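You operate a simulated robot arm through the tools that you are given. There is no shell and no other tool. Be economical: measure what you need, move in short steps, check, and stop when the job is done.

Carry out the task below with a simulated two-armed robot. There is one attempt and no reset: what you move stays moved.

TASK
Shut lidded carton 27 and seal it in the press.
Fine: press till its dot is blue, slide the plate out again and stand the carton on the grey tray.

The check looks at the end state, three seconds after you hand in, the way a careful person would. Anything else that was tipped, shoved, dropped, spilled or broken makes it a failure. A push-on lid holds only when it is set on centred and level and pressed home; a screw cap is set on level and turned clockwise until tight.

THE ROBOT
Two 7-joint arms with two-finger parallel grippers on one trunk that stands fixed in place. Base frame: the origin is at the foot of the trunk, x ahead of it, y to its left, z up; the work surface is at about z = 0.87. Units: m, rad, N and s.
The left shoulder is at [0.071, 0.156, 1.18], the right one opposite. Payload 3.91 kg a hand.
The TCP of each hand is the grasp point between the finger pads, 0.03 m short of the fingertips. In the tool frame z runs along the fingers and y along their closing line. Largest opening 0.11 m; finger width 0.02, thickness 0.01; the body of the gripper, 0.048 by 0.112 m, starts 0.055 m behind the TCP.
Orientation is told as [roll, pitch, yaw] about the base's x, y, z axes, in that order, counted from this pose: with the fingers straight down and closing along the base's y, the tool's x points along the base's -x, its y along +y and its z along -z.

THE INTERFACE
- The arms move only by the tool arm_command. It takes "left_targets", "right_targets" or both (then of equal length, played together; a hand with none holds still); each is a list that holds one entry, the list of rows, each a list of 7 numbers: the shift along the tool's x, y, z in units of 200 mm (1.0 is 200 mm), then the turn, a rotation vector about the tool's x, y, z in units of 45 degrees (1.0 is 45 degrees), then the finger opening in m, from 0 to 0.11. In form: [[[x, y, z, wx, wy, wz, claw], ...]]. A call has 1 to 20 rows; each row is the pose to reach, as a shift and turn from the pose commanded when the call began, along the tool's axes at that moment. A call with a number of a shift or a turn outside -1 to 1 is refused whole. Rows are played at 5 a second. More than 0.05 m and 0.15 rad between two rows, or a gripper value outside its range, and nothing of the call is played. A pose out of reach is approached as far as the arm can. The call stops where the force on the tool passes 90 N (or 10 N more than at its start, if that is more) or the arm is blocked; 0.2 s more then pass. The fingers move at their own pace (about 0.108 m/s each) and stop on an object; they squeeze with about 22 N. The grip force told is the motor's: it shows also when the fingers shut on nothing. Time passes only in rows, and 0.2 s behind the last, so rows that repeat a pose let the fingers close. It gives the time, the measured TCP pose, the force on the tool (base axes), the opening and the grip force at its end, in the units of the frame above (readings bear some noise), with the torque about the TCP (base axes, N m) and any sound that the robot's microphone picked up.
- Cameras (640 x 400 px; columns grow to the right, rows downward): "scene" is now at [0.1365, 0.0293, 1.415]; the picture's right is [0.34, -0.94, 0.00], its down [-0.47, -0.17, -0.87] and it looks along [0.82, 0.29, -0.50] (base axes); focal length 287 px, centre (320, 200). "left" rides on the left gripper at [0.072, -0.017, -0.103] in its tool frame; the picture's right is [0.23, 0.97, 0.00], its down [-0.76, 0.18, -0.62] and it looks along [-0.61, 0.14, 0.78] (tool axes); focal length 222 px, centre (320, 200). "right" rides on the right gripper at [0.072, 0.017, -0.103] in its tool frame; the picture's right is [-0.23, 0.97, 0.00], its down [-0.76, -0.18, -0.62] and it looks along [-0.61, -0.14, 0.78] (tool axes); focal length 222 px, centre (320, 200).
- capture(camera): a new picture of that camera. No time passes.
- raise_lower(by): slides the trunk up (or, below 0, down) by that many m; the arms and the scene camera ride with it, the base frame stays. It gives what a move gives, with no picture.
- pan_tilt(pan, tilt): turns the head with the scene camera to pan (to the left, within 1.501 rad either way) and tilt (down, from -0.506 to 1.204), counted from straight ahead of the robot. It gives what a move gives.
- pixel_to_xyz(camera, pixels): for up to 12 pixels [column, row] of the newest picture of that camera ("zoom" is the newest enlarged one), the place [x, y, z] in the base frame of the surface seen there, good to about 0.002 m. No time passes.
- enlarge(camera, box): a new picture of the part [left, top, right, bottom] of that camera's present view, enlarged. No time passes.
- job_done(): hands the job in; it is judged then, once.

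Go step by step. Measure first, check grasps and placings, and put right what went wrong. The budget is 80 turns and 44 pictures, counting those below and the enlarged ones. Unless the task says otherwise, let go and move clear before handing in, and close with one line.

The tools are called by a JSON object that holds its "name" and its "arguments". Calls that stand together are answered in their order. arm_command: Moves the arms, as the interface text tells. Its arguments: {"type":"object","properties":{"left_targets":{"type":"array"},"right_targets":{"type":"array"}},"required":[]} The other tools are called the same way: raise_lower (by) slides the trunk up or down; pan_tilt (pan, tilt) turns the head that bears the scene camera; capture (camera) takes a picture; pixel_to_xyz (camera, pixels) gives the place of the surface under pixels of a picture; enlarge (camera, box) takes an enlarged picture of a part of a camera's view; job_done () hands the job in.

At the start:

```text
time_s: 0.0
left_tcp_pos: [0.491, 0.6044, 1.287]
left_tcp_rot: [0.001, -0.001, -0.001]
left_wrist_force: [-0.4, 0.2, -0.1]
left_torque: [0.04, 0.01, 0.01]
left_width: 0.11
left_grip_force: 0.1
right_tcp_pos: [0.7329, 0.086, 1.2235]
right_tcp_rot: [0.0, -0.001, 0.0]
right_wrist_force: [0.1, -0.7, 0.7]
right_torque: [-0.01, -0.03, -0.01]
right_width: 0.11
right_grip_force: 0.0
trunk travel left (down, up): [-0.625, 0.315]
head pan, tilt: [0.344, 0.522]
```

scene: 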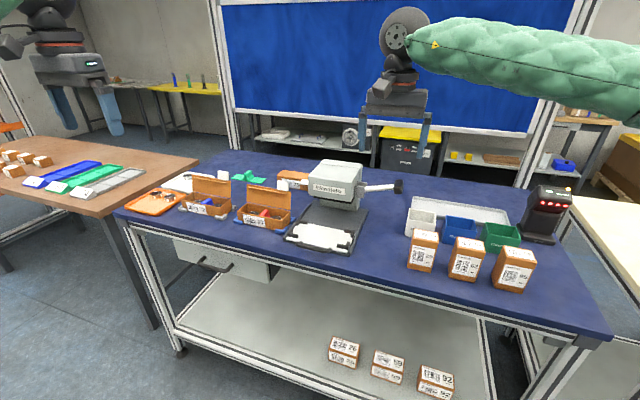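
right: 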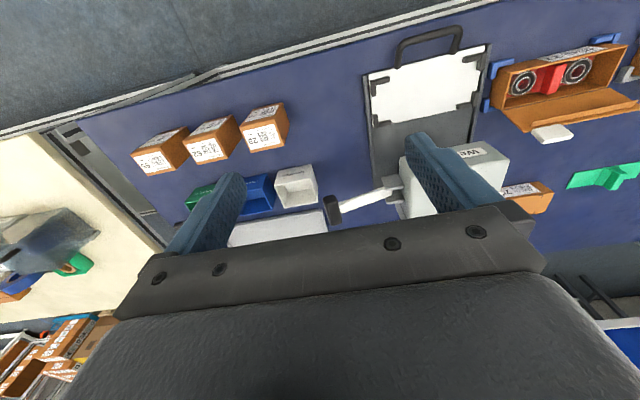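
left: 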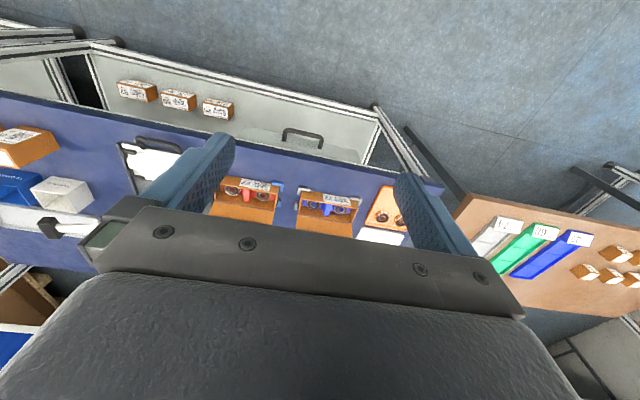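

The scene shows two open cartons around (205,200) and (265,210), a press at (335,190) with a sliding plate at (325,235), and trays on the left table. I'll enlarge these to read the labels.

{"name": "enlarge", "arguments": {"camera": "scene", "box": [110, 140, 420, 270]}}

{"name": "enlarge", "arguments": {"camera": "scene", "box": [0, 130, 210, 230]}}

```text
2.06 times, centred on (265, 205) of scene
```

zoom: 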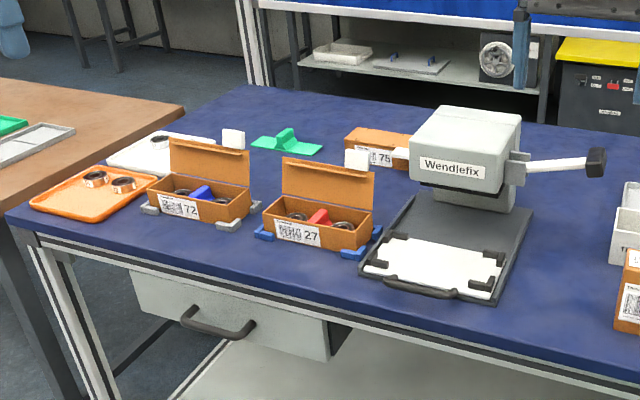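

```text
3.05 times, centred on (105, 180) of scene
```

zoom: 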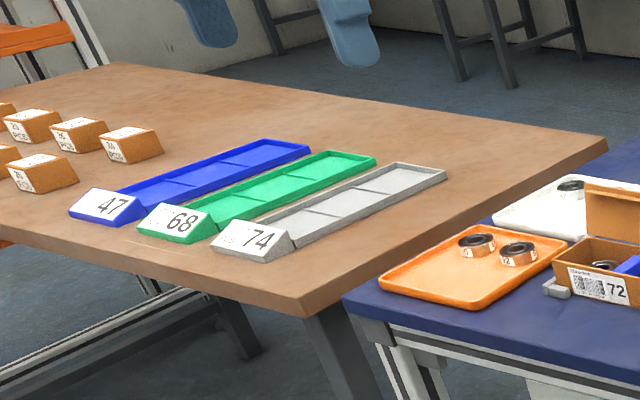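

Carton 27 sits in the blue holder at (265,210), with its lid open at the back; the press plate is drawn out at (325,235), and the grey tray (74) is on the left table. I'll zoom in on the carton, press and tray to measure.

{"name": "enlarge", "arguments": {"camera": "scene", "box": [225, 175, 305, 240]}}

{"name": "enlarge", "arguments": {"camera": "right", "box": [320, 20, 640, 220]}}

{"name": "enlarge", "arguments": {"camera": "scene", "box": [280, 150, 410, 255]}}

```text
6.15 times, centred on (265, 208) of scene
```

zoom: 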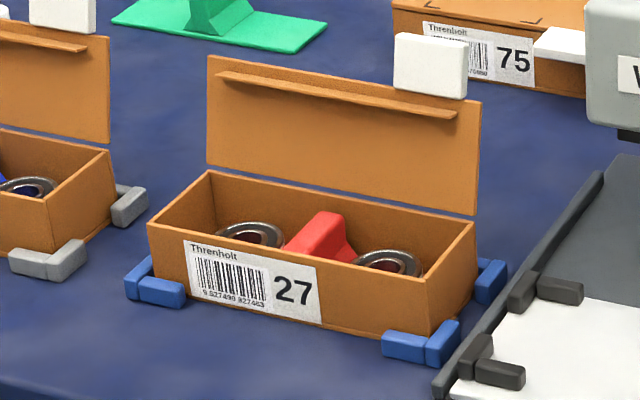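

```text
2.00 times, centred on (480, 120) of right
```

zoom: 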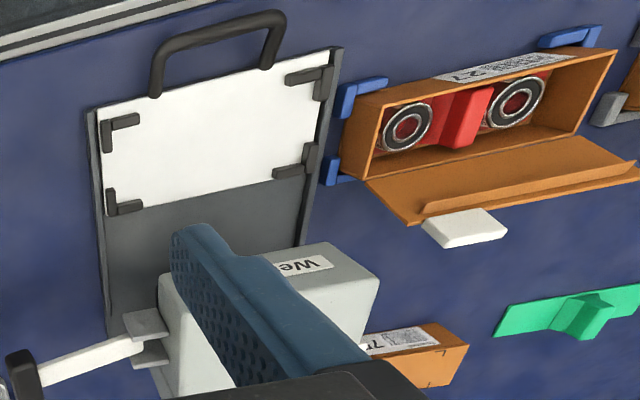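

```text
3.81 times, centred on (345, 202) of scene
```

zoom: 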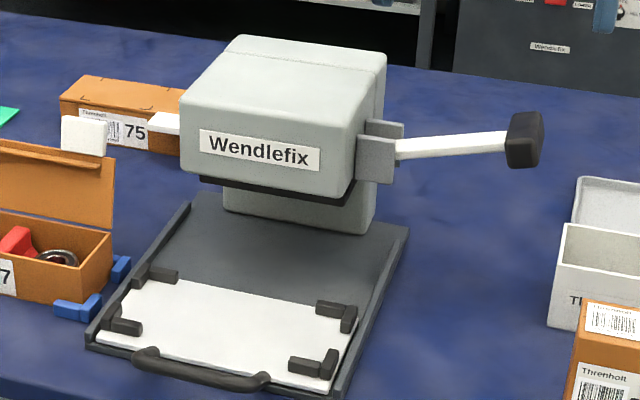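

Contents are packed and only the lid is open. Now I measure the press from the newest zoom (plate corners, handle, lever) and the carton from the scene picture.

{"name": "pixel_to_xyz", "arguments": {"camera": "zoom", "pixels": [[125, 322], [163, 272], [335, 307], [318, 365], [240, 322], [140, 353], [200, 375], [262, 382], [400, 148], [500, 140], [525, 140], [270, 150]]}}

{"name": "pixel_to_xyz", "arguments": {"camera": "zoom", "pixels": [[270, 90], [230, 60], [370, 80], [270, 190], [300, 215], [90, 345], [340, 395], [405, 230], [187, 205], [380, 150], [220, 210], [350, 200]]}}

{"name": "enlarge", "arguments": {"camera": "scene", "box": [225, 175, 305, 240]}}

```text
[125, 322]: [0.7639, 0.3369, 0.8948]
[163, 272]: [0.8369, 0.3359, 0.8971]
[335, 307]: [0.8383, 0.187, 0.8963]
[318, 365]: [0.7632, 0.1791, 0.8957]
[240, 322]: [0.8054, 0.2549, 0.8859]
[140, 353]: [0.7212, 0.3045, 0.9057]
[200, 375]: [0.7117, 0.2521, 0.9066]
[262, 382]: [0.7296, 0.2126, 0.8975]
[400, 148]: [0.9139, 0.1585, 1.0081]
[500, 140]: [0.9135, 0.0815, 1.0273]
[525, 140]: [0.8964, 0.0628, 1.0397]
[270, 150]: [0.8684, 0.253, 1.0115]
```

```text
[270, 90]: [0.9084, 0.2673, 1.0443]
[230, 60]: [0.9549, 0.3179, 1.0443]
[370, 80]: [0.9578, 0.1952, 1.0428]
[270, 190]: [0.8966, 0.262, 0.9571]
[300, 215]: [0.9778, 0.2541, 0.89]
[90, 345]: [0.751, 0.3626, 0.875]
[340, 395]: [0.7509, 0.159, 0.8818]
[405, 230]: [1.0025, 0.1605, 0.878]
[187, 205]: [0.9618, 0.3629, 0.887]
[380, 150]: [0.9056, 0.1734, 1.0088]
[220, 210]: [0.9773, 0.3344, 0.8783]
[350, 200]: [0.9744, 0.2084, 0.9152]
```

```text
6.15 times, centred on (265, 208) of scene
```

zoom: 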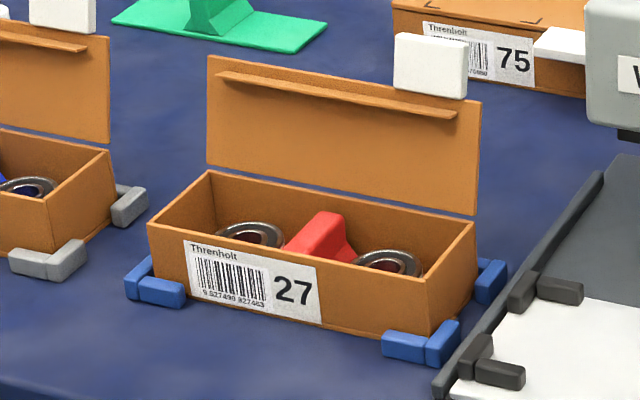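

{"name": "pixel_to_xyz", "arguments": {"camera": "zoom", "pixels": [[152, 228], [430, 290], [470, 232], [210, 178], [300, 320], [470, 210], [210, 60], [478, 104], [395, 60], [462, 65], [430, 65], [325, 222]]}}

{"name": "pixel_to_xyz", "arguments": {"camera": "zoom", "pixels": [[160, 290], [420, 345], [490, 280], [212, 160], [340, 192], [220, 78], [450, 115], [340, 80], [405, 45], [520, 75], [500, 45], [590, 55]]}}

{"name": "pixel_to_xyz", "arguments": {"camera": "scene", "pixels": [[98, 193], [70, 189], [90, 195], [140, 170], [145, 172], [117, 180], [110, 178], [130, 173], [75, 192], [122, 174], [102, 183], [112, 185]]}}

```text
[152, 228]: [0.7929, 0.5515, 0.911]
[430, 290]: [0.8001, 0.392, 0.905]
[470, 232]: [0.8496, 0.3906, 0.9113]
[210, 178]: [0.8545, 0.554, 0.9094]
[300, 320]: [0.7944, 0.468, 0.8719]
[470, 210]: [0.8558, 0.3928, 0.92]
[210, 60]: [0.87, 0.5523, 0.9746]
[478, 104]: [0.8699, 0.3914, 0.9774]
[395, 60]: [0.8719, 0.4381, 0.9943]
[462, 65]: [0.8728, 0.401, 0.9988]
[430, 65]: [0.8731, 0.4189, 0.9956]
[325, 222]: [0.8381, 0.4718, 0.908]
```

```text
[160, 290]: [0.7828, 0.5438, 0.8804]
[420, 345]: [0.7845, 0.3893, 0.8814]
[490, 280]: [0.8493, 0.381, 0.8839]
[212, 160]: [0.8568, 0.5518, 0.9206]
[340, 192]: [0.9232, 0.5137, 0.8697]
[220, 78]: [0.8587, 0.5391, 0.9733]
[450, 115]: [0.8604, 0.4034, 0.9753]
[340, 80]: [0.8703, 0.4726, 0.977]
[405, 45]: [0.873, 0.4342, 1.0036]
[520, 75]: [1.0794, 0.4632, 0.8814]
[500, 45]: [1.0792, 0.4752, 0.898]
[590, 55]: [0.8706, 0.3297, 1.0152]
```

```text
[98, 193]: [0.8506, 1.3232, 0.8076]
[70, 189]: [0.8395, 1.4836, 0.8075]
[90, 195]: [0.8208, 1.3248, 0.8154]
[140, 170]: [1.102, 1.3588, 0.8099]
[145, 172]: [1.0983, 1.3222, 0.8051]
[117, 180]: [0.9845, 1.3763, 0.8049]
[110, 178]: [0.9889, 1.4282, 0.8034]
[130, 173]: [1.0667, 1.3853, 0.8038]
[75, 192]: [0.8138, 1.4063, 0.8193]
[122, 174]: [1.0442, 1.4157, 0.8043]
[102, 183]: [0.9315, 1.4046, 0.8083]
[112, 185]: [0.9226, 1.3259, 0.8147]
```

The grey tray 74 on the left table measures y≈1.35, out of reach, so I need to see which other grey trays exist. Look at the left and right ends of the blue bench.

{"name": "enlarge", "arguments": {"camera": "scene", "box": [380, 170, 580, 300]}}

{"name": "pan_tilt", "arguments": {"pan": 0.75, "tilt": 0.6}}

{"name": "capture", "arguments": {"camera": "scene"}}

```text
3.08 times, centred on (480, 235) of scene
```

zoom: 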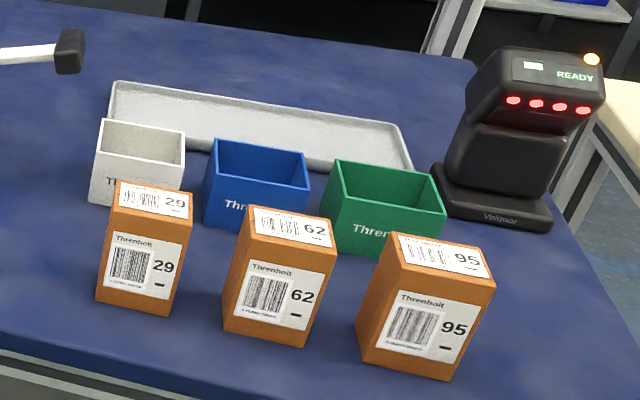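

```text
time_s: 0.9
left_tcp_pos: [0.4909, 0.6042, 1.286]
left_tcp_rot: [-0.001, 0.001, 0.0]
left_wrist_force: [-0.3, -0.3, 0.2]
left_torque: [-0.01, 0.03, 0.02]
left_width: 0.1099
left_grip_force: 0.1
right_tcp_pos: [0.7346, 0.0871, 1.2231]
right_tcp_rot: [-0.001, 0.0, 0.0]
right_wrist_force: [0.5, 0.0, -0.9]
right_torque: [-0.03, 0.01, 0.0]
right_width: 0.11
right_grip_force: 0.2
trunk travel left (down, up): [-0.625, 0.315]
head pan, tilt: [0.75, 0.6]
```

```text
33 pictures are left
```

scene: 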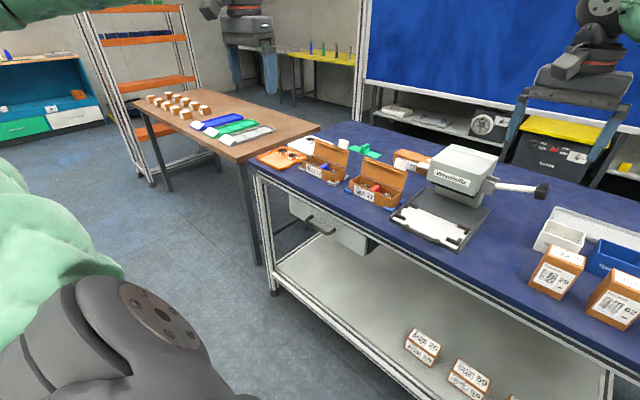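

The reachable grey tray is the long one behind the bins (zoom (250,115)). Measure it and the bins, and examine the white sheet tray left of the bench.

{"name": "pixel_to_xyz", "arguments": {"camera": "zoom", "pixels": [[118, 85], [395, 125], [412, 165], [110, 115], [140, 105], [250, 115], [370, 140], [210, 140], [185, 130], [310, 155], [320, 160], [210, 175]]}}

{"name": "enlarge", "arguments": {"camera": "scene", "box": [240, 120, 400, 220]}}

```text
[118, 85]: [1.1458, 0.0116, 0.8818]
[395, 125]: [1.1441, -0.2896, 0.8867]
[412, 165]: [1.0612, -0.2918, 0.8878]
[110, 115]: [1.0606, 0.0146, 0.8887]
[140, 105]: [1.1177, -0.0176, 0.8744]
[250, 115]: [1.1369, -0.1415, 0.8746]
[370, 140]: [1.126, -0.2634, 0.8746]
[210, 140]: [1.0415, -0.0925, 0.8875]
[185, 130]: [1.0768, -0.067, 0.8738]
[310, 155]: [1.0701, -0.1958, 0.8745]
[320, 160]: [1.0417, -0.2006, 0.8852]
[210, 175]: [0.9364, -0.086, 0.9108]
```

```text
4.00 times, centred on (320, 170) of scene
```

zoom: 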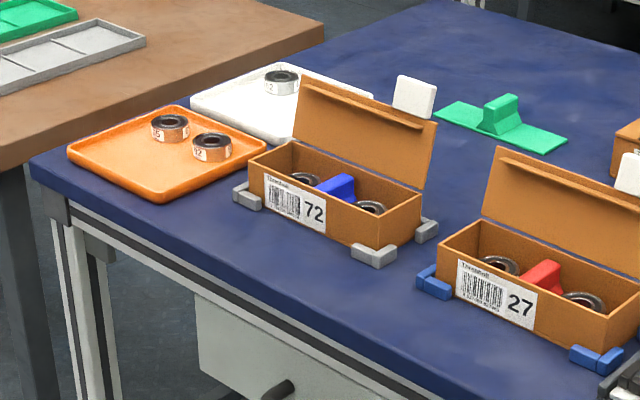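

The long tray at x≈1.09 is far; before choosing I check the rest of the surroundings for another grey tray, and measure the pale tray near carton 72 (zoom (320,85)).

{"name": "pixel_to_xyz", "arguments": {"camera": "zoom", "pixels": [[195, 100], [280, 65], [370, 95], [260, 110], [75, 150], [180, 108], [262, 145], [155, 195], [150, 165], [320, 85], [500, 120], [300, 140]]}}

{"name": "pan_tilt", "arguments": {"pan": -0.45, "tilt": 0.6}}

{"name": "capture", "arguments": {"camera": "scene"}}

```text
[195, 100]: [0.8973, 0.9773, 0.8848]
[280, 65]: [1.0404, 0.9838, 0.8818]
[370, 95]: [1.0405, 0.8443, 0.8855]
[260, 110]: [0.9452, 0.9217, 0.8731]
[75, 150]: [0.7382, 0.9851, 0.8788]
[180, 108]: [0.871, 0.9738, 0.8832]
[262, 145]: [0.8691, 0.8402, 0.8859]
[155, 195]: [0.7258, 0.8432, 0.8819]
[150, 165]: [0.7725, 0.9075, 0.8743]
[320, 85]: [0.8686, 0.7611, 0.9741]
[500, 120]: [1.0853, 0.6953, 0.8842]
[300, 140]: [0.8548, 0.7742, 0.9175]
```

```text
time_s: 2.3
left_tcp_pos: [0.4906, 0.6031, 1.2865]
left_tcp_rot: [-0.001, 0.0, 0.001]
left_wrist_force: [0.1, -0.3, 0.5]
left_torque: [-0.03, -0.01, 0.01]
left_width: 0.1098
left_grip_force: 0.1
right_tcp_pos: [0.7345, 0.0866, 1.2228]
right_tcp_rot: [0.001, 0.001, 0.002]
right_wrist_force: [0.3, 0.3, 0.5]
right_torque: [-0.01, 0.01, -0.03]
right_width: 0.1099
right_grip_force: 0.1
trunk travel left (down, up): [-0.625, 0.315]
head pan, tilt: [-0.45, 0.6]
```

```text
31 pictures are left
```

scene: 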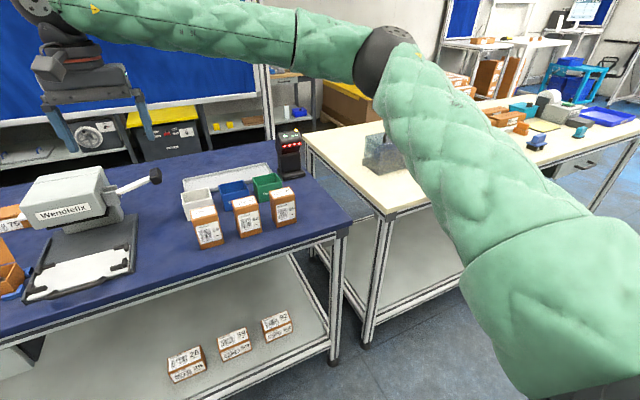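

No other grey tray nearby, so the long grey tray behind the bins is the target. I first bring the left hand toward the carton lid, in two calls, keeping high.

{"name": "arm_command", "arguments": {"left_targets": [[[-0.19, -0.066, 0.06, 0, 0, 0, 0.0], [-0.38, -0.132, 0.12, 0, 0, 0, 0], [-0.57, -0.198, 0.18, 0, 0, 0, 0], [-0.76, -0.264, 0.24, 0, 0, 0, 0], [-0.95, -0.33, 0.3, 0, 0, 0, 0]]]}}

{"name": "arm_command", "arguments": {"left_targets": [[[-0.2, -0.066, 0.1, 0, 0, 0, 0.0], [-0.4, -0.132, 0.2, 0, -0.13, 0, 0], [-0.6, -0.198, 0.3, 0, -0.26, 0, 0], [-0.8, -0.264, 0.38, 0, -0.39, 0, 0], [-1.0, -0.33, 0.45, 0, -0.52, 0, 0], [-1.0, -0.33, 0.45, 0, -0.66, 0, 0]]]}}

{"name": "pan_tilt", "arguments": {"pan": 0.4, "tilt": 0.6}}

{"name": "capture", "arguments": {"camera": "left"}}

```text
time_s: 3.5
left_tcp_pos: [0.6783, 0.5404, 1.2237]
left_tcp_rot: [-0.001, 0.004, 0.003]
left_wrist_force: [-0.1, 0.4, 1.0]
left_torque: [-0.01, 0.01, -0.02]
left_width: 0.0003
left_grip_force: 22.1
right_tcp_pos: [0.7361, 0.0868, 1.2215]
right_tcp_rot: [0.0, 0.002, 0.0]
right_wrist_force: [0.2, -1.1, 0.5]
right_torque: [0.06, -0.01, -0.01]
right_width: 0.1101
right_grip_force: 0.0
trunk travel left (down, up): [-0.625, 0.315]
head pan, tilt: [-0.45, 0.6]
```

```text
time_s: 4.9
left_tcp_pos: [0.8807, 0.4753, 1.1376]
left_tcp_rot: [-0.003, -0.522, 0.0]
left_wrist_force: [-0.2, -0.1, -0.1]
left_torque: [-0.04, 0.01, -0.02]
left_width: 0.0
left_grip_force: 22.3
right_tcp_pos: [0.7325, 0.0875, 1.2244]
right_tcp_rot: [0.0, -0.002, 0.001]
right_wrist_force: [0.0, -0.3, 0.6]
right_torque: [0.0, -0.03, 0.0]
right_width: 0.11
right_grip_force: 0.0
trunk travel left (down, up): [-0.625, 0.315]
head pan, tilt: [-0.45, 0.6]
```

```text
time_s: 6.0
left_tcp_pos: [0.8809, 0.4743, 1.1348]
left_tcp_rot: [0.0, -0.515, 0.0]
left_wrist_force: [0.2, 0.1, -0.7]
left_torque: [-0.02, -0.01, -0.01]
left_width: 0.0
left_grip_force: 22.3
right_tcp_pos: [0.7353, 0.0866, 1.2231]
right_tcp_rot: [0.001, -0.001, 0.001]
right_wrist_force: [-1.1, 0.3, 0.1]
right_torque: [-0.02, 0.01, -0.02]
right_width: 0.1102
right_grip_force: 0.0
trunk travel left (down, up): [-0.625, 0.315]
head pan, tilt: [0.4, 0.6]
```

```text
30 pictures are left
```

left: 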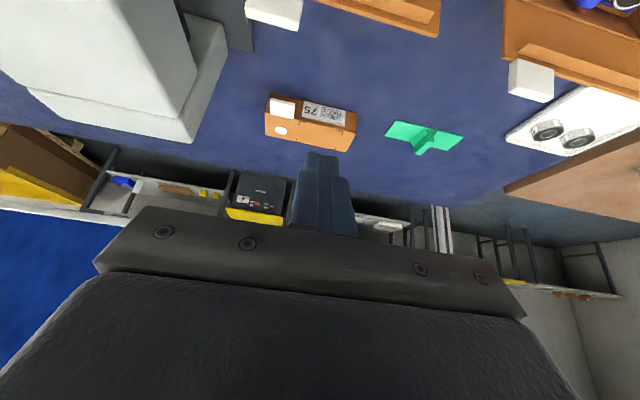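

Carton 75 (at (310,120)) shows a white round dot on its lid, so the dot to turn blue is on the carton's lid top. The fingers are closed and tilted forward; I lower them behind lid 27 at y≈0.50, clear of the tab.

{"name": "arm_command", "arguments": {"left_targets": [[[0.029, 0.064, 0.2, 0, 0, 0, 0], [0.058, 0.128, 0.405, 0, 0, 0, 0], [0.14, 0.128, 0.53, 0, 0, 0, 0], [0.22, 0.128, 0.65, 0, 0, 0, 0], [0.304, 0.128, 0.776, 0, 0, 0, 0]]]}}

{"name": "enlarge", "arguments": {"camera": "scene", "box": [200, 120, 360, 220]}}

```text
time_s: 7.2
left_tcp_pos: [0.9052, 0.499, 0.9723]
left_tcp_rot: [0.001, -0.516, 0.0]
left_wrist_force: [0.0, -0.3, 0.7]
left_torque: [-0.01, 0.0, 0.01]
left_width: 0.0002
left_grip_force: 22.0
right_tcp_pos: [0.7352, 0.087, 1.2223]
right_tcp_rot: [0.001, 0.002, 0.0]
right_wrist_force: [0.2, -0.2, -0.6]
right_torque: [0.01, 0.0, -0.01]
right_width: 0.1104
right_grip_force: 0.0
trunk travel left (down, up): [-0.625, 0.315]
head pan, tilt: [0.4, 0.6]
```

```text
4.00 times, centred on (280, 170) of scene
```

zoom: 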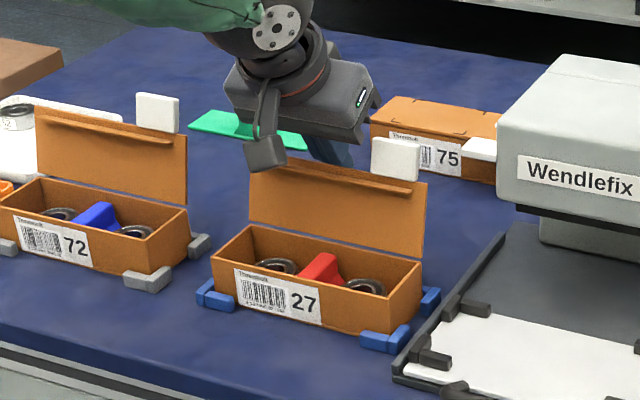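

The finger is behind lid 27 (zoom (330,150)) and clear of the tab. Now I sweep it forward and down along the lid's arc.

{"name": "arm_command", "arguments": {"left_targets": [[[0.075, 0, -0.071, 0, 0, 0, 0], [0.152, 0, -0.138, 0, 0, 0, 0], [0.223, 0, -0.184, 0, 0, 0, 0], [0.26, 0, -0.205, 0, 0, 0, 0], [0.297, 0, -0.226, 0, 0, 0, 0], [0.333, 0, -0.223, 0, 0, 0, 0], [0.367, 0, -0.214, 0, 0, 0, 0], [0.402, 0, -0.194, 0, 0, 0, 0], [0.432, 0, -0.176, 0, 0, 0, 0], [0.453, 0, -0.154, 0, 0, 0, 0], [0.468, 0, -0.137, 0, 0, 0, 0]]]}}

{"name": "enlarge", "arguments": {"camera": "scene", "box": [200, 120, 360, 220]}}

```text
time_s: 9.6
left_tcp_pos: [0.809, 0.4976, 0.9503]
left_tcp_rot: [0.001, -0.518, 0.001]
left_wrist_force: [0.6, 0.9, -0.5]
left_torque: [0.0, 0.02, 0.01]
left_width: 0.0
left_grip_force: 22.3
right_tcp_pos: [0.7366, 0.0868, 1.2231]
right_tcp_rot: [0.0, -0.001, 0.0]
right_wrist_force: [0.1, 0.1, -0.2]
right_torque: [0.01, 0.01, 0.01]
right_width: 0.11
right_grip_force: 0.0
trunk travel left (down, up): [-0.625, 0.315]
head pan, tilt: [0.4, 0.6]
```

```text
4.00 times, centred on (280, 170) of scene
```

zoom: 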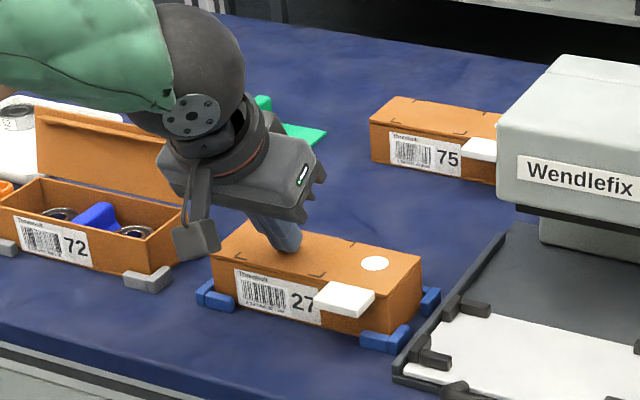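

The lid is down on carton 27, and its white dot shows at zoom (375,263). I press near the front centre to make sure it is home.

{"name": "arm_command", "arguments": {"left_targets": [[[-0.015, 0, -0.026, 0, 0, 0, 0], [0.037, -0.13, -0.056, 0, 0, 0, 0], [0.057, -0.13, -0.021, 0, 0, 0, 0], [0.065, -0.13, -0.008, 0, 0, 0, 0], [0.072, -0.13, 0.005, 0, 0, 0, 0]]]}}

```text
time_s: 10.8
left_tcp_pos: [0.7988, 0.4717, 0.9467]
left_tcp_rot: [0.003, -0.527, -0.003]
left_wrist_force: [2.3, 5.4, 41.9]
left_torque: [0.15, -0.36, 0.08]
left_width: 0.0001
left_grip_force: 21.7
right_tcp_pos: [0.7321, 0.0854, 1.2264]
right_tcp_rot: [0.0, -0.002, 0.0]
right_wrist_force: [0.6, -0.2, 0.6]
right_torque: [-0.01, 0.01, -0.04]
right_width: 0.1101
right_grip_force: 0.1
trunk travel left (down, up): [-0.625, 0.315]
head pan, tilt: [0.4, 0.6]
```

It read 42 N against the lid with no further travel, so it's home. I lift off, straighten the hand and yaw it 90° to grip the carton across its narrow side.

{"name": "arm_command", "arguments": {"left_targets": [[[-0.09, 0, -0.1, 0, 0, 0, 0], [-0.18, 0, -0.2, 0, 0.13, 0, 0.03], [-0.26, 0, -0.3, 0, 0.26, 0, 0.06], [-0.35, 0, -0.4, 0, 0.4, 0, 0.09], [-0.43, 0, -0.502, 0, 0.53, 0, 0.1], [-0.43, 0, -0.502, 0, 0.66, 0, 0.1]]]}}

{"name": "arm_command", "arguments": {"left_targets": [[[0, 0, 0, 0, 0, -0.167, 0.1], [0, 0, 0, 0, 0, -0.333, 0.1], [0, 0, 0, 0, 0, -0.5, 0.1], [0, 0, 0, 0, 0, -0.667, 0.1], [0, 0, 0, 0, 0, -0.833, 0.1], [0, 0, 0, 0, 0, -1, 0.1]]]}}

{"name": "arm_command", "arguments": {"left_targets": [[[0, 0, 0, 0, 0, -0.167, 0.1], [0, 0, 0, 0, 0, -0.333, 0.1], [0, 0, 0, 0, 0, -0.5, 0.1], [0, 0, 0, 0, 0, -0.667, 0.1], [0, 0, 0, 0, 0, -0.833, 0.1], [0, 0, 0, 0, 0, -1, 0.1]]]}}

{"name": "capture", "arguments": {"camera": "left"}}

{"name": "enlarge", "arguments": {"camera": "scene", "box": [200, 120, 400, 245]}}

```text
time_s: 12.2
left_tcp_pos: [0.8229, 0.4713, 1.0706]
left_tcp_rot: [0.001, 0.002, -0.001]
left_wrist_force: [-0.5, 0.1, 0.4]
left_torque: [-0.01, -0.02, 0.03]
left_width: 0.0999
left_grip_force: 0.0
right_tcp_pos: [0.7356, 0.0872, 1.222]
right_tcp_rot: [0.001, 0.001, -0.002]
right_wrist_force: [-0.2, 0.2, -1.1]
right_torque: [0.03, 0.0, -0.01]
right_width: 0.1101
right_grip_force: 0.0
trunk travel left (down, up): [-0.625, 0.315]
head pan, tilt: [0.4, 0.6]
```

```text
time_s: 13.6
left_tcp_pos: [0.8225, 0.4721, 1.0702]
left_tcp_rot: [-0.001, 0.001, 0.788]
left_wrist_force: [-0.1, 0.2, -0.3]
left_torque: [-0.04, 0.0, 0.0]
left_width: 0.1001
left_grip_force: 0.1
right_tcp_pos: [0.7341, 0.0869, 1.2223]
right_tcp_rot: [-0.002, 0.001, 0.0]
right_wrist_force: [0.3, -0.4, 0.9]
right_torque: [0.03, -0.01, 0.01]
right_width: 0.1101
right_grip_force: 0.0
trunk travel left (down, up): [-0.625, 0.315]
head pan, tilt: [0.4, 0.6]
```

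```text
time_s: 15.0
left_tcp_pos: [0.8226, 0.4711, 1.0706]
left_tcp_rot: [0.0, 0.001, 1.573]
left_wrist_force: [0.2, -0.9, -0.7]
left_torque: [0.02, -0.01, -0.03]
left_width: 0.1
left_grip_force: 0.1
right_tcp_pos: [0.7339, 0.0875, 1.2217]
right_tcp_rot: [-0.001, 0.0, -0.001]
right_wrist_force: [-0.2, -0.3, 0.1]
right_torque: [0.04, -0.02, 0.01]
right_width: 0.1101
right_grip_force: 0.0
trunk travel left (down, up): [-0.625, 0.315]
head pan, tilt: [0.4, 0.6]
```

```text
27 pictures are left
```

left: 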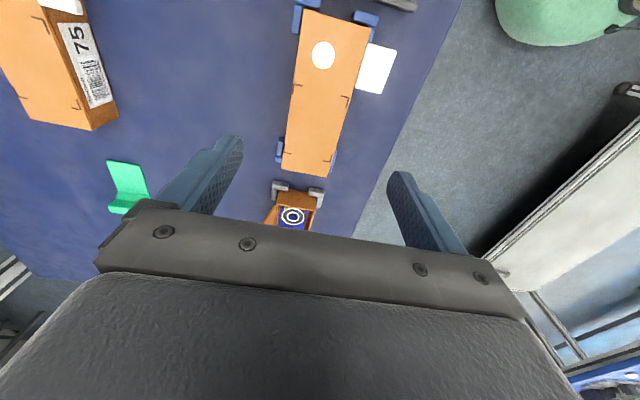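

```text
3.20 times, centred on (300, 182) of scene
```

zoom: 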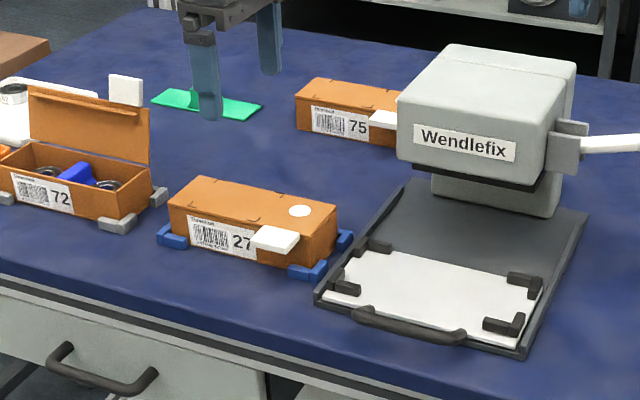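

Carton 27 is shut in its holder. I measure its closed top corners in both views and the nest corner brackets.

{"name": "pixel_to_xyz", "arguments": {"camera": "left", "pixels": [[306, 14], [367, 26], [324, 172], [285, 165], [330, 100], [322, 55], [375, 70], [310, 160]]}}

{"name": "pixel_to_xyz", "arguments": {"camera": "zoom", "pixels": [[203, 180], [335, 205], [310, 245], [175, 208], [368, 242], [388, 248], [362, 256], [359, 290], [338, 282], [508, 276], [540, 283], [534, 300]]}}

{"name": "pixel_to_xyz", "arguments": {"camera": "zoom", "pixels": [[511, 288], [489, 320], [522, 314], [515, 335], [340, 270], [386, 253], [440, 300], [357, 280], [410, 325], [435, 180], [405, 158], [520, 185]]}}

```text
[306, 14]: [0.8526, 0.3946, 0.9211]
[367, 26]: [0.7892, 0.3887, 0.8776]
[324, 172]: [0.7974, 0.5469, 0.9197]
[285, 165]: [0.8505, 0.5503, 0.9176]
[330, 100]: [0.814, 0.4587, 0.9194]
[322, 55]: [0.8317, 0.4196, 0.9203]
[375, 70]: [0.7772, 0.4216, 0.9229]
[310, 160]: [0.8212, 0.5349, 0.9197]
```

```text
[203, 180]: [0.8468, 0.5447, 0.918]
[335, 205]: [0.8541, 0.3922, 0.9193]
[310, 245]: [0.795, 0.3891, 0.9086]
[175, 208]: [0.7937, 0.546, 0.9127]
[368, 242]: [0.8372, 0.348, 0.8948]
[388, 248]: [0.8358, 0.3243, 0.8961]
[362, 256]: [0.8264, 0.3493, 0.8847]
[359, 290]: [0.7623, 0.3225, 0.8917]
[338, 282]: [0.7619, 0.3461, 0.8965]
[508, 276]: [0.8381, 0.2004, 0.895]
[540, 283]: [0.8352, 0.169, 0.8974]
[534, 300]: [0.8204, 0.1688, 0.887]
```

```text
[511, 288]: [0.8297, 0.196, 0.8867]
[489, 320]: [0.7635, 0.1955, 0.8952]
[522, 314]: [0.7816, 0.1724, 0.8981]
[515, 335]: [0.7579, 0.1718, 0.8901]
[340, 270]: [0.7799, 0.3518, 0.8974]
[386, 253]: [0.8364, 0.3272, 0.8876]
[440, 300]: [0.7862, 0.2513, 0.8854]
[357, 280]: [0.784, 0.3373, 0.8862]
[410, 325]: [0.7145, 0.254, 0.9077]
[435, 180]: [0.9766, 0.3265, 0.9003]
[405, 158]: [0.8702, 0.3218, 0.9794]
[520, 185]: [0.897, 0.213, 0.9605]
```

Carton: centre (0.8235, 0.470), top 0.919. The nest is near centre (0.800, 0.258), floor 0.886; I take a tighter zoom for a finer nest centre while lowering to grasp.

{"name": "enlarge", "arguments": {"camera": "scene", "box": [295, 185, 375, 235]}}

{"name": "arm_command", "arguments": {"left_targets": [[[0.005, 0.0, 0.2, 0, 0, 0, 0.1], [0.005, 0.0, 0.4, 0, 0, 0, 0.1], [0.005, 0.0, 0.6, 0, 0, 0, 0.1], [0.005, 0.0, 0.74, 0, 0, 0, 0.1]]]}}

```text
8.00 times, centred on (335, 210) of scene
```

zoom: 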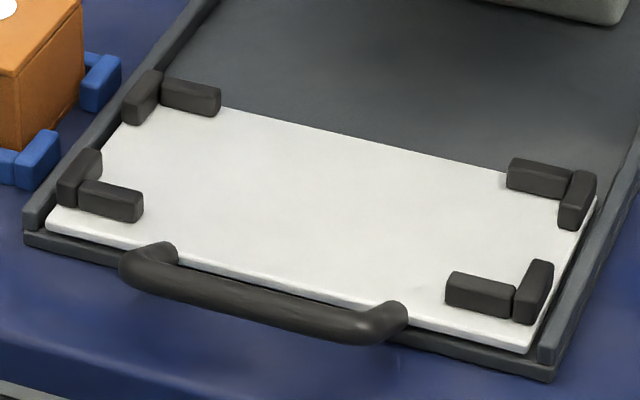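

```text
time_s: 16.0
left_tcp_pos: [0.8226, 0.4734, 0.9222]
left_tcp_rot: [0.001, -0.001, 1.572]
left_wrist_force: [0.3, -0.9, -0.4]
left_torque: [-0.01, 0.03, 0.03]
left_width: 0.0998
left_grip_force: 0.0
right_tcp_pos: [0.7349, 0.0876, 1.222]
right_tcp_rot: [0.0, 0.003, 0.001]
right_wrist_force: [0.5, 0.0, -0.5]
right_torque: [0.01, -0.02, 0.01]
right_width: 0.11
right_grip_force: 0.0
trunk travel left (down, up): [-0.625, 0.315]
head pan, tilt: [0.4, 0.6]
```

{"name": "pixel_to_xyz", "arguments": {"camera": "zoom", "pixels": [[190, 102], [215, 108], [520, 184], [545, 190], [95, 181], [130, 189], [465, 274], [500, 282], [567, 210], [519, 300], [155, 100], [98, 170]]}}

{"name": "arm_command", "arguments": {"left_targets": [[[0.015, 0.0, 0.03, 0, 0, 0, 0.1], [0.015, 0.0, 0.03, 0, 0, 0, 0.06], [0.015, 0.0, 0.03, 0, 0, 0, 0.05], [0.015, 0.0, 0.03, 0, 0, 0, 0.04]]]}}

```text
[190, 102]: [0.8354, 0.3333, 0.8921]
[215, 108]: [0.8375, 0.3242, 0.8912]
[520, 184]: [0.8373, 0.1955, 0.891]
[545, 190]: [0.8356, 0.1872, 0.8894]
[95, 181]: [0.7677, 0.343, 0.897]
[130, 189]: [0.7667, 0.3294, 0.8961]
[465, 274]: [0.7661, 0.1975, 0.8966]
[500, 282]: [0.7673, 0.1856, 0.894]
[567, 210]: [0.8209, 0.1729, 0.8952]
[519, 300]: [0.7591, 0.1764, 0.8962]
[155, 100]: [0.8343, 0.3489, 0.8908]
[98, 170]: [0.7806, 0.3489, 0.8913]
```

```text
time_s: 17.0
left_tcp_pos: [0.821, 0.4674, 0.917]
left_tcp_rot: [-0.001, 0.0, 1.57]
left_wrist_force: [2.0, 0.0, -1.9]
left_torque: [0.05, -0.06, 0.13]
left_width: 0.0624
left_grip_force: 21.9
right_tcp_pos: [0.7351, 0.0873, 1.2231]
right_tcp_rot: [0.0, 0.003, -0.001]
right_wrist_force: [-1.4, 0.4, 0.2]
right_torque: [-0.01, 0.0, 0.01]
right_width: 0.11
right_grip_force: 0.1
trunk travel left (down, up): [-0.625, 0.315]
head pan, tilt: [0.4, 0.6]
```

The grip holds at 62 mm width. Nest inner bounds measure x 0.768–0.8365, y 0.174–0.349, so the target centre is (0.802, 0.2615). I lift, move forward-back x, and carry toward the nest.

{"name": "arm_command", "arguments": {"left_targets": [[[0, 0, -0.1, 0, 0, 0, 0.04], [0, 0, -0.3, 0, 0, 0, 0.04], [0, 0.095, -0.35, 0, 0, 0, 0.04], [0.2, 0.095, -0.35, 0, 0, 0, 0.04], [0.4, 0.095, -0.35, 0, 0, 0, 0.04], [0.6, 0.095, -0.35, 0, 0, 0, 0.04], [0.8, 0.095, -0.35, 0, 0, 0, 0.04], [0.8, 0.095, -0.35, 0, 0, 0, 0.04]]]}}

{"name": "enlarge", "arguments": {"camera": "scene", "box": [220, 120, 400, 245]}}

```text
time_s: 18.8
left_tcp_pos: [0.8068, 0.3077, 0.9879]
left_tcp_rot: [0.0, 0.001, 1.571]
left_wrist_force: [0.1, 0.3, -2.8]
left_torque: [-0.02, -0.01, 0.02]
left_width: 0.0619
left_grip_force: 21.8
right_tcp_pos: [0.7352, 0.088, 1.2232]
right_tcp_rot: [-0.001, -0.001, -0.001]
right_wrist_force: [0.5, 0.2, 0.1]
right_torque: [-0.03, -0.01, 0.03]
right_width: 0.1099
right_grip_force: 0.0
trunk travel left (down, up): [-0.625, 0.315]
head pan, tilt: [0.4, 0.6]
```

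```text
3.20 times, centred on (310, 182) of scene
```

zoom: 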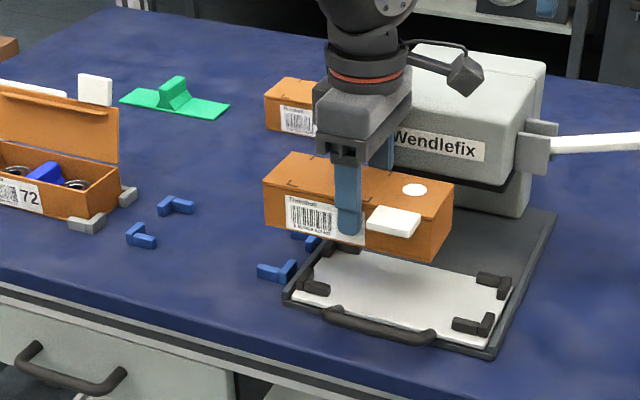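

Carton is carried level. I check its actual position before lowering.

{"name": "pixel_to_xyz", "arguments": {"camera": "zoom", "pixels": [[449, 182], [434, 208], [268, 180], [298, 157], [432, 255], [266, 228], [437, 214]]}}

{"name": "arm_command", "arguments": {"left_targets": [[[0.1, 0.0, 0, 0, 0, 0, 0.04], [0.23, 0.015, 0, 0, 0, 0, 0.04], [0.23, 0.015, 0, 0, 0, 0, 0.04]]]}}

{"name": "enlarge", "arguments": {"camera": "scene", "box": [280, 150, 380, 240]}}

```text
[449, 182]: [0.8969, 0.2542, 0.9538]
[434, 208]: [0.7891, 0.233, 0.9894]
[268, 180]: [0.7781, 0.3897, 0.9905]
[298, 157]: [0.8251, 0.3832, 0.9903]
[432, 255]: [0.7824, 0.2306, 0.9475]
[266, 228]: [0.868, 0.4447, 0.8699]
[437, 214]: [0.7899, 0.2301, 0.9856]
```

```text
time_s: 19.6
left_tcp_pos: [0.8018, 0.2625, 0.9875]
left_tcp_rot: [0.0, -0.001, 1.571]
left_wrist_force: [0.4, 0.1, -2.1]
left_torque: [0.01, -0.02, 0.0]
left_width: 0.0622
left_grip_force: 22.2
right_tcp_pos: [0.7328, 0.0864, 1.223]
right_tcp_rot: [0.0, 0.0, -0.001]
right_wrist_force: [-0.8, 0.1, -0.1]
right_torque: [-0.07, 0.01, 0.01]
right_width: 0.1103
right_grip_force: 0.1
trunk travel left (down, up): [-0.625, 0.315]
head pan, tilt: [0.4, 0.6]
```

```text
4.44 times, centred on (330, 195) of scene
```

zoom: 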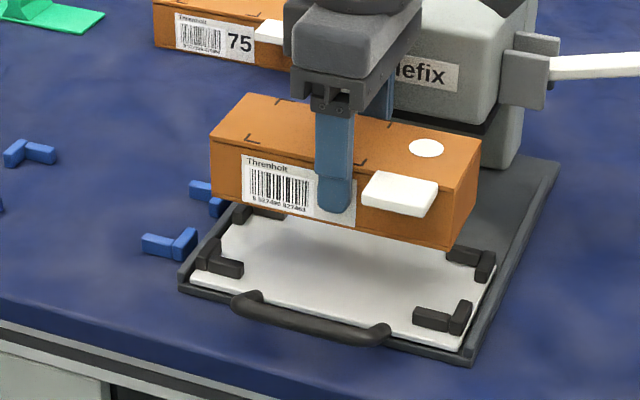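

Carton is above the nest, aligned within ~3 mm. I lower it in small steps.

{"name": "arm_command", "arguments": {"left_targets": [[[0.0125, 0.0, 0.1, 0, 0, 0, 0.04], [0.0125, 0.0, 0.2, 0, 0, 0, 0.04], [0.0125, 0.0, 0.23, 0, 0, 0, 0.04], [0.0125, 0.0, 0.25, 0, 0, 0, 0.04], [0.0125, 0.0, 0.265, 0, 0, 0, 0.04], [0.0125, 0.0, 0.277, 0, 0, 0, 0.04]]]}}

{"name": "enlarge", "arguments": {"camera": "scene", "box": [280, 150, 380, 240]}}

```text
time_s: 21.0
left_tcp_pos: [0.8017, 0.2588, 0.933]
left_tcp_rot: [-0.001, -0.001, 1.571]
left_wrist_force: [1.7, 3.0, 9.4]
left_torque: [0.12, -0.32, 0.05]
left_width: 0.0624
left_grip_force: 21.9
right_tcp_pos: [0.7339, 0.0871, 1.2227]
right_tcp_rot: [0.0, 0.0, 0.0]
right_wrist_force: [0.3, 0.4, -0.2]
right_torque: [0.0, -0.04, -0.02]
right_width: 0.1104
right_grip_force: 0.1
trunk travel left (down, up): [-0.625, 0.315]
head pan, tilt: [0.4, 0.6]
```

```text
4.44 times, centred on (330, 195) of scene
```

zoom: 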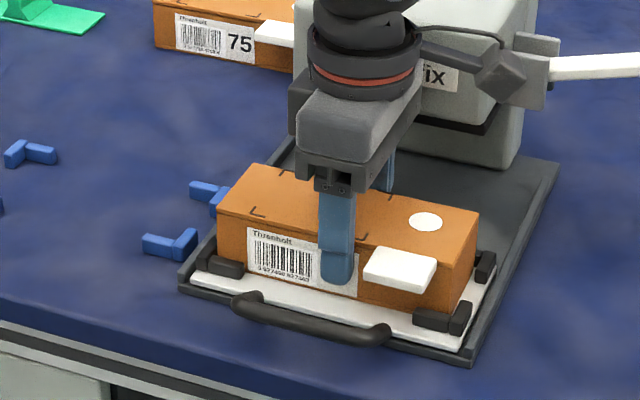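

The carton sits between the four brackets. I open and lift straight up.

{"name": "arm_command", "arguments": {"left_targets": [[[0, 0, 0, 0, 0, 0, 0.08], [0, 0, 0, 0, 0, 0, 0.08], [0, 0, -0.2, 0, 0, 0, 0.08], [0, 0, -0.4, 0, 0, 0, 0.08], [0, 0, -0.6, 0, 0, 0, 0.08], [0, 0.2, -0.7, 0, 0, 0, 0.08], [0, 0.4, -0.8, 0, 0, 0, 0.05]]]}}

{"name": "enlarge", "arguments": {"camera": "scene", "box": [280, 150, 380, 240]}}

```text
time_s: 22.6
left_tcp_pos: [0.7184, 0.2595, 1.0925]
left_tcp_rot: [0.001, 0.0, 1.57]
left_wrist_force: [-1.2, -0.8, 0.0]
left_torque: [-0.01, -0.02, 0.01]
left_width: 0.0501
left_grip_force: 0.1
right_tcp_pos: [0.7329, 0.0863, 1.2237]
right_tcp_rot: [-0.001, -0.003, -0.002]
right_wrist_force: [-0.4, 0.0, 0.6]
right_torque: [0.03, -0.02, 0.01]
right_width: 0.1099
right_grip_force: 0.1
trunk travel left (down, up): [-0.625, 0.315]
head pan, tilt: [0.4, 0.6]
```

```text
4.44 times, centred on (330, 195) of scene
```

zoom: 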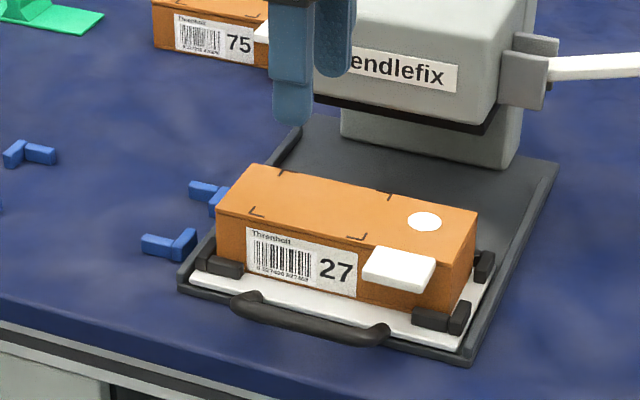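

Carton 27 sits well in the nest with its white dot up. Now I turn the left hand back, tilt it slightly, close the fingers and bring them in front of the plate's handle.

{"name": "arm_command", "arguments": {"left_targets": [[[0, 0, 0, 0, 0, 0.167, 0.0], [0, 0, 0, 0, 0, 0.333, 0.0], [0, 0, 0, 0, 0, 0.5, 0], [0, 0, 0, 0, 0, 0.667, 0], [0, 0, 0, 0, 0, 0.833, 0], [0, 0, 0, 0, 0, 1, 0]]]}}

{"name": "arm_command", "arguments": {"left_targets": [[[0, 0, 0, 0, 0, 0.167, 0.0], [0, 0, 0, 0, 0, 0.333, 0.0], [0, 0, 0, 0, 0, 0.5, 0], [0, 0, 0, 0, 0, 0.667, 0], [0, 0, 0, 0, 0, 0.833, 0], [0, 0, 0, 0, 0, 1, 0]]]}}

{"name": "arm_command", "arguments": {"left_targets": [[[0.1, -0.005, 0.0, 0, -0.13, 0, 0], [0.235, -0.01, 0.15, 0, -0.26, 0, 0], [0.235, -0.01, 0.35, 0, -0.382, 0, 0], [0.235, -0.01, 0.55, 0, -0.382, 0, 0], [0.235, -0.01, 0.72, 0, -0.382, 0, 0], [0.235, -0.01, 0.8325, 0, -0.382, 0, 0], [0.235, -0.01, 0.8325, 0, -0.382, 0, 0]]]}}

{"name": "enlarge", "arguments": {"camera": "scene", "box": [270, 150, 390, 250]}}

```text
time_s: 24.0
left_tcp_pos: [0.721, 0.2588, 1.0918]
left_tcp_rot: [0.0, 0.001, 0.785]
left_wrist_force: [0.0, -0.2, 0.7]
left_torque: [0.0, -0.02, -0.01]
left_width: 0.0
left_grip_force: 22.0
right_tcp_pos: [0.7338, 0.0874, 1.2234]
right_tcp_rot: [0.002, 0.0, 0.001]
right_wrist_force: [0.3, -0.4, 0.0]
right_torque: [0.03, -0.01, -0.03]
right_width: 0.1099
right_grip_force: 0.0
trunk travel left (down, up): [-0.625, 0.315]
head pan, tilt: [0.4, 0.6]
```

```text
time_s: 25.4
left_tcp_pos: [0.7218, 0.259, 1.0928]
left_tcp_rot: [-0.001, 0.001, -0.003]
left_wrist_force: [0.3, 0.0, 0.3]
left_torque: [-0.01, 0.02, 0.01]
left_width: 0.0
left_grip_force: 22.3
right_tcp_pos: [0.7343, 0.0875, 1.2236]
right_tcp_rot: [-0.001, 0.0, 0.0]
right_wrist_force: [-1.2, 0.8, 0.6]
right_torque: [-0.01, 0.02, 0.0]
right_width: 0.1101
right_grip_force: 0.0
trunk travel left (down, up): [-0.625, 0.315]
head pan, tilt: [0.4, 0.6]
```

```text
time_s: 27.0
left_tcp_pos: [0.6732, 0.2574, 0.9234]
left_tcp_rot: [-0.003, -0.301, -0.001]
left_wrist_force: [0.1, 0.2, 1.4]
left_torque: [0.01, 0.01, 0.02]
left_width: 0.0
left_grip_force: 21.7
right_tcp_pos: [0.7338, 0.0868, 1.2237]
right_tcp_rot: [-0.001, 0.0, -0.002]
right_wrist_force: [0.4, -0.9, -0.1]
right_torque: [0.03, 0.01, -0.02]
right_width: 0.11
right_grip_force: 0.0
trunk travel left (down, up): [-0.625, 0.315]
head pan, tilt: [0.4, 0.6]
```

```text
4.00 times, centred on (330, 200) of scene
```

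zoom: 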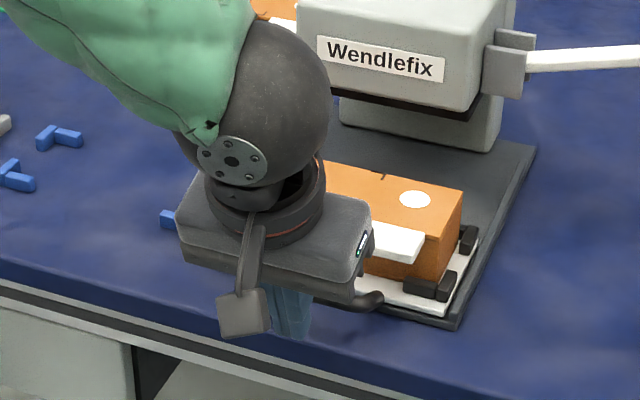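

Fingers stand in front of the handle, clear of the tab. I push the plate in along +x gradually.

{"name": "arm_command", "arguments": {"left_targets": [[[-0.0743, 0, 0.023, 0, 0, 0, 0], [-0.1486, 0, 0.046, 0, 0, 0, 0], [-0.223, 0, 0.069, 0, 0, 0, 0], [-0.297, 0, 0.092, 0, 0, 0, 0], [-0.371, 0, 0.115, 0, 0, 0, 0], [-0.446, 0, 0.138, 0, 0, 0, 0], [-0.52, 0, 0.161, 0, 0, 0, 0], [-0.594, 0, 0.184, 0, 0, 0, 0]]]}}

{"name": "enlarge", "arguments": {"camera": "scene", "box": [270, 150, 390, 250]}}

```text
time_s: 28.8
left_tcp_pos: [0.798, 0.2556, 0.9256]
left_tcp_rot: [-0.001, -0.298, 0.001]
left_wrist_force: [-0.4, -0.3, 0.4]
left_torque: [0.0, -0.02, 0.04]
left_width: 0.0
left_grip_force: 22.3
right_tcp_pos: [0.7336, 0.0858, 1.2232]
right_tcp_rot: [0.0, -0.001, 0.0]
right_wrist_force: [-0.2, -0.1, 0.1]
right_torque: [0.01, -0.03, 0.02]
right_width: 0.1098
right_grip_force: 0.1
trunk travel left (down, up): [-0.625, 0.315]
head pan, tilt: [0.4, 0.6]
```

```text
4.00 times, centred on (330, 200) of scene
```

zoom: 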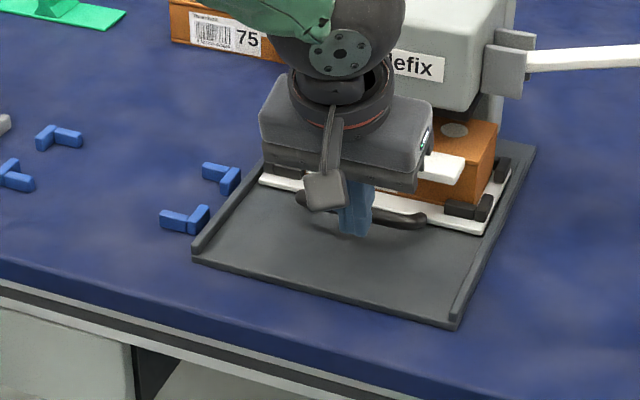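

The plate slides freely (carton going under the head at zoom (455,130)). I continue in smaller steps to find the stop.

{"name": "arm_command", "arguments": {"left_targets": [[[-0.024, 0, 0.0074, 0, 0, 0, 0], [-0.048, 0, 0.0148, 0, 0, 0, 0], [-0.072, 0, 0.022, 0, 0, 0, 0], [-0.096, 0, 0.0296, 0, 0, 0, 0]]]}}

{"name": "enlarge", "arguments": {"camera": "scene", "box": [270, 150, 390, 250]}}

```text
time_s: 29.8
left_tcp_pos: [0.8119, 0.2578, 0.9253]
left_tcp_rot: [-0.001, -0.295, 0.0]
left_wrist_force: [-46.0, -5.4, -5.9]
left_torque: [-0.45, 1.24, -0.18]
left_width: 0.0
left_grip_force: 21.5
right_tcp_pos: [0.7308, 0.0864, 1.2246]
right_tcp_rot: [0.0, -0.001, 0.001]
right_wrist_force: [-0.4, 0.6, -0.2]
right_torque: [-0.01, -0.01, 0.0]
right_width: 0.1099
right_grip_force: 0.0
trunk travel left (down, up): [-0.625, 0.315]
head pan, tilt: [0.4, 0.6]
```

```text
4.00 times, centred on (330, 200) of scene
```

zoom: 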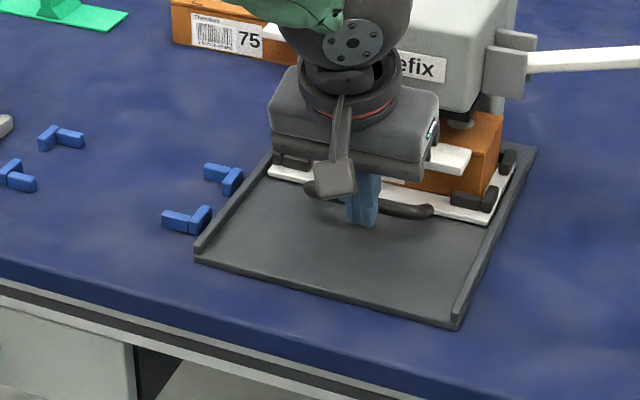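

The plate is at its stop (46 N). I back the left hand away, then look at the lever closely.

{"name": "arm_command", "arguments": {"left_targets": [[[0.19, 0, -0.059, 0, 0, 0, 0], [0.382, 0, -0.118, 0, 0, 0, 0], [0.5, 0, -0.3, 0, 0, 0, 0], [0.55, 0, -0.5, 0, 0, 0, 0], [0.7, 0.1, -0.6, 0, 0, 0, 0], [0.85, 0.3, -0.6, 0, 0, 0, 0]]]}}

{"name": "enlarge", "arguments": {"camera": "scene", "box": [295, 120, 405, 210]}}

{"name": "capture", "arguments": {"camera": "right"}}

```text
time_s: 31.2
left_tcp_pos: [0.6214, 0.3175, 0.9919]
left_tcp_rot: [-0.002, -0.301, -0.001]
left_wrist_force: [-0.7, 0.1, 0.4]
left_torque: [-0.03, 0.0, 0.0]
left_width: 0.0
left_grip_force: 22.1
right_tcp_pos: [0.7332, 0.0888, 1.2235]
right_tcp_rot: [-0.003, -0.001, 0.0]
right_wrist_force: [-0.4, 0.0, 0.7]
right_torque: [-0.04, -0.03, 0.03]
right_width: 0.11
right_grip_force: 0.1
trunk travel left (down, up): [-0.625, 0.315]
head pan, tilt: [0.4, 0.6]
```

```text
4.44 times, centred on (350, 165) of scene
```

zoom: 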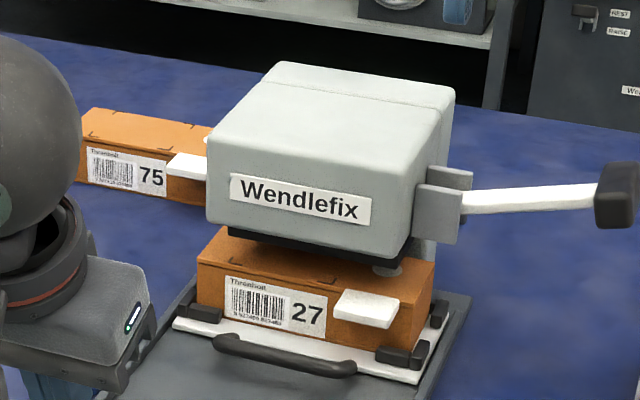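

```text
16 pictures are left
```

right: 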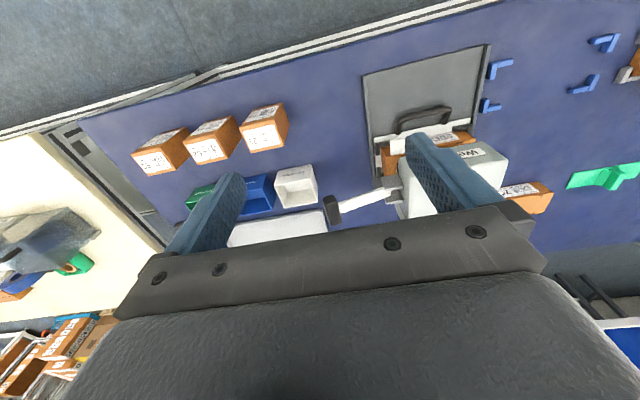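

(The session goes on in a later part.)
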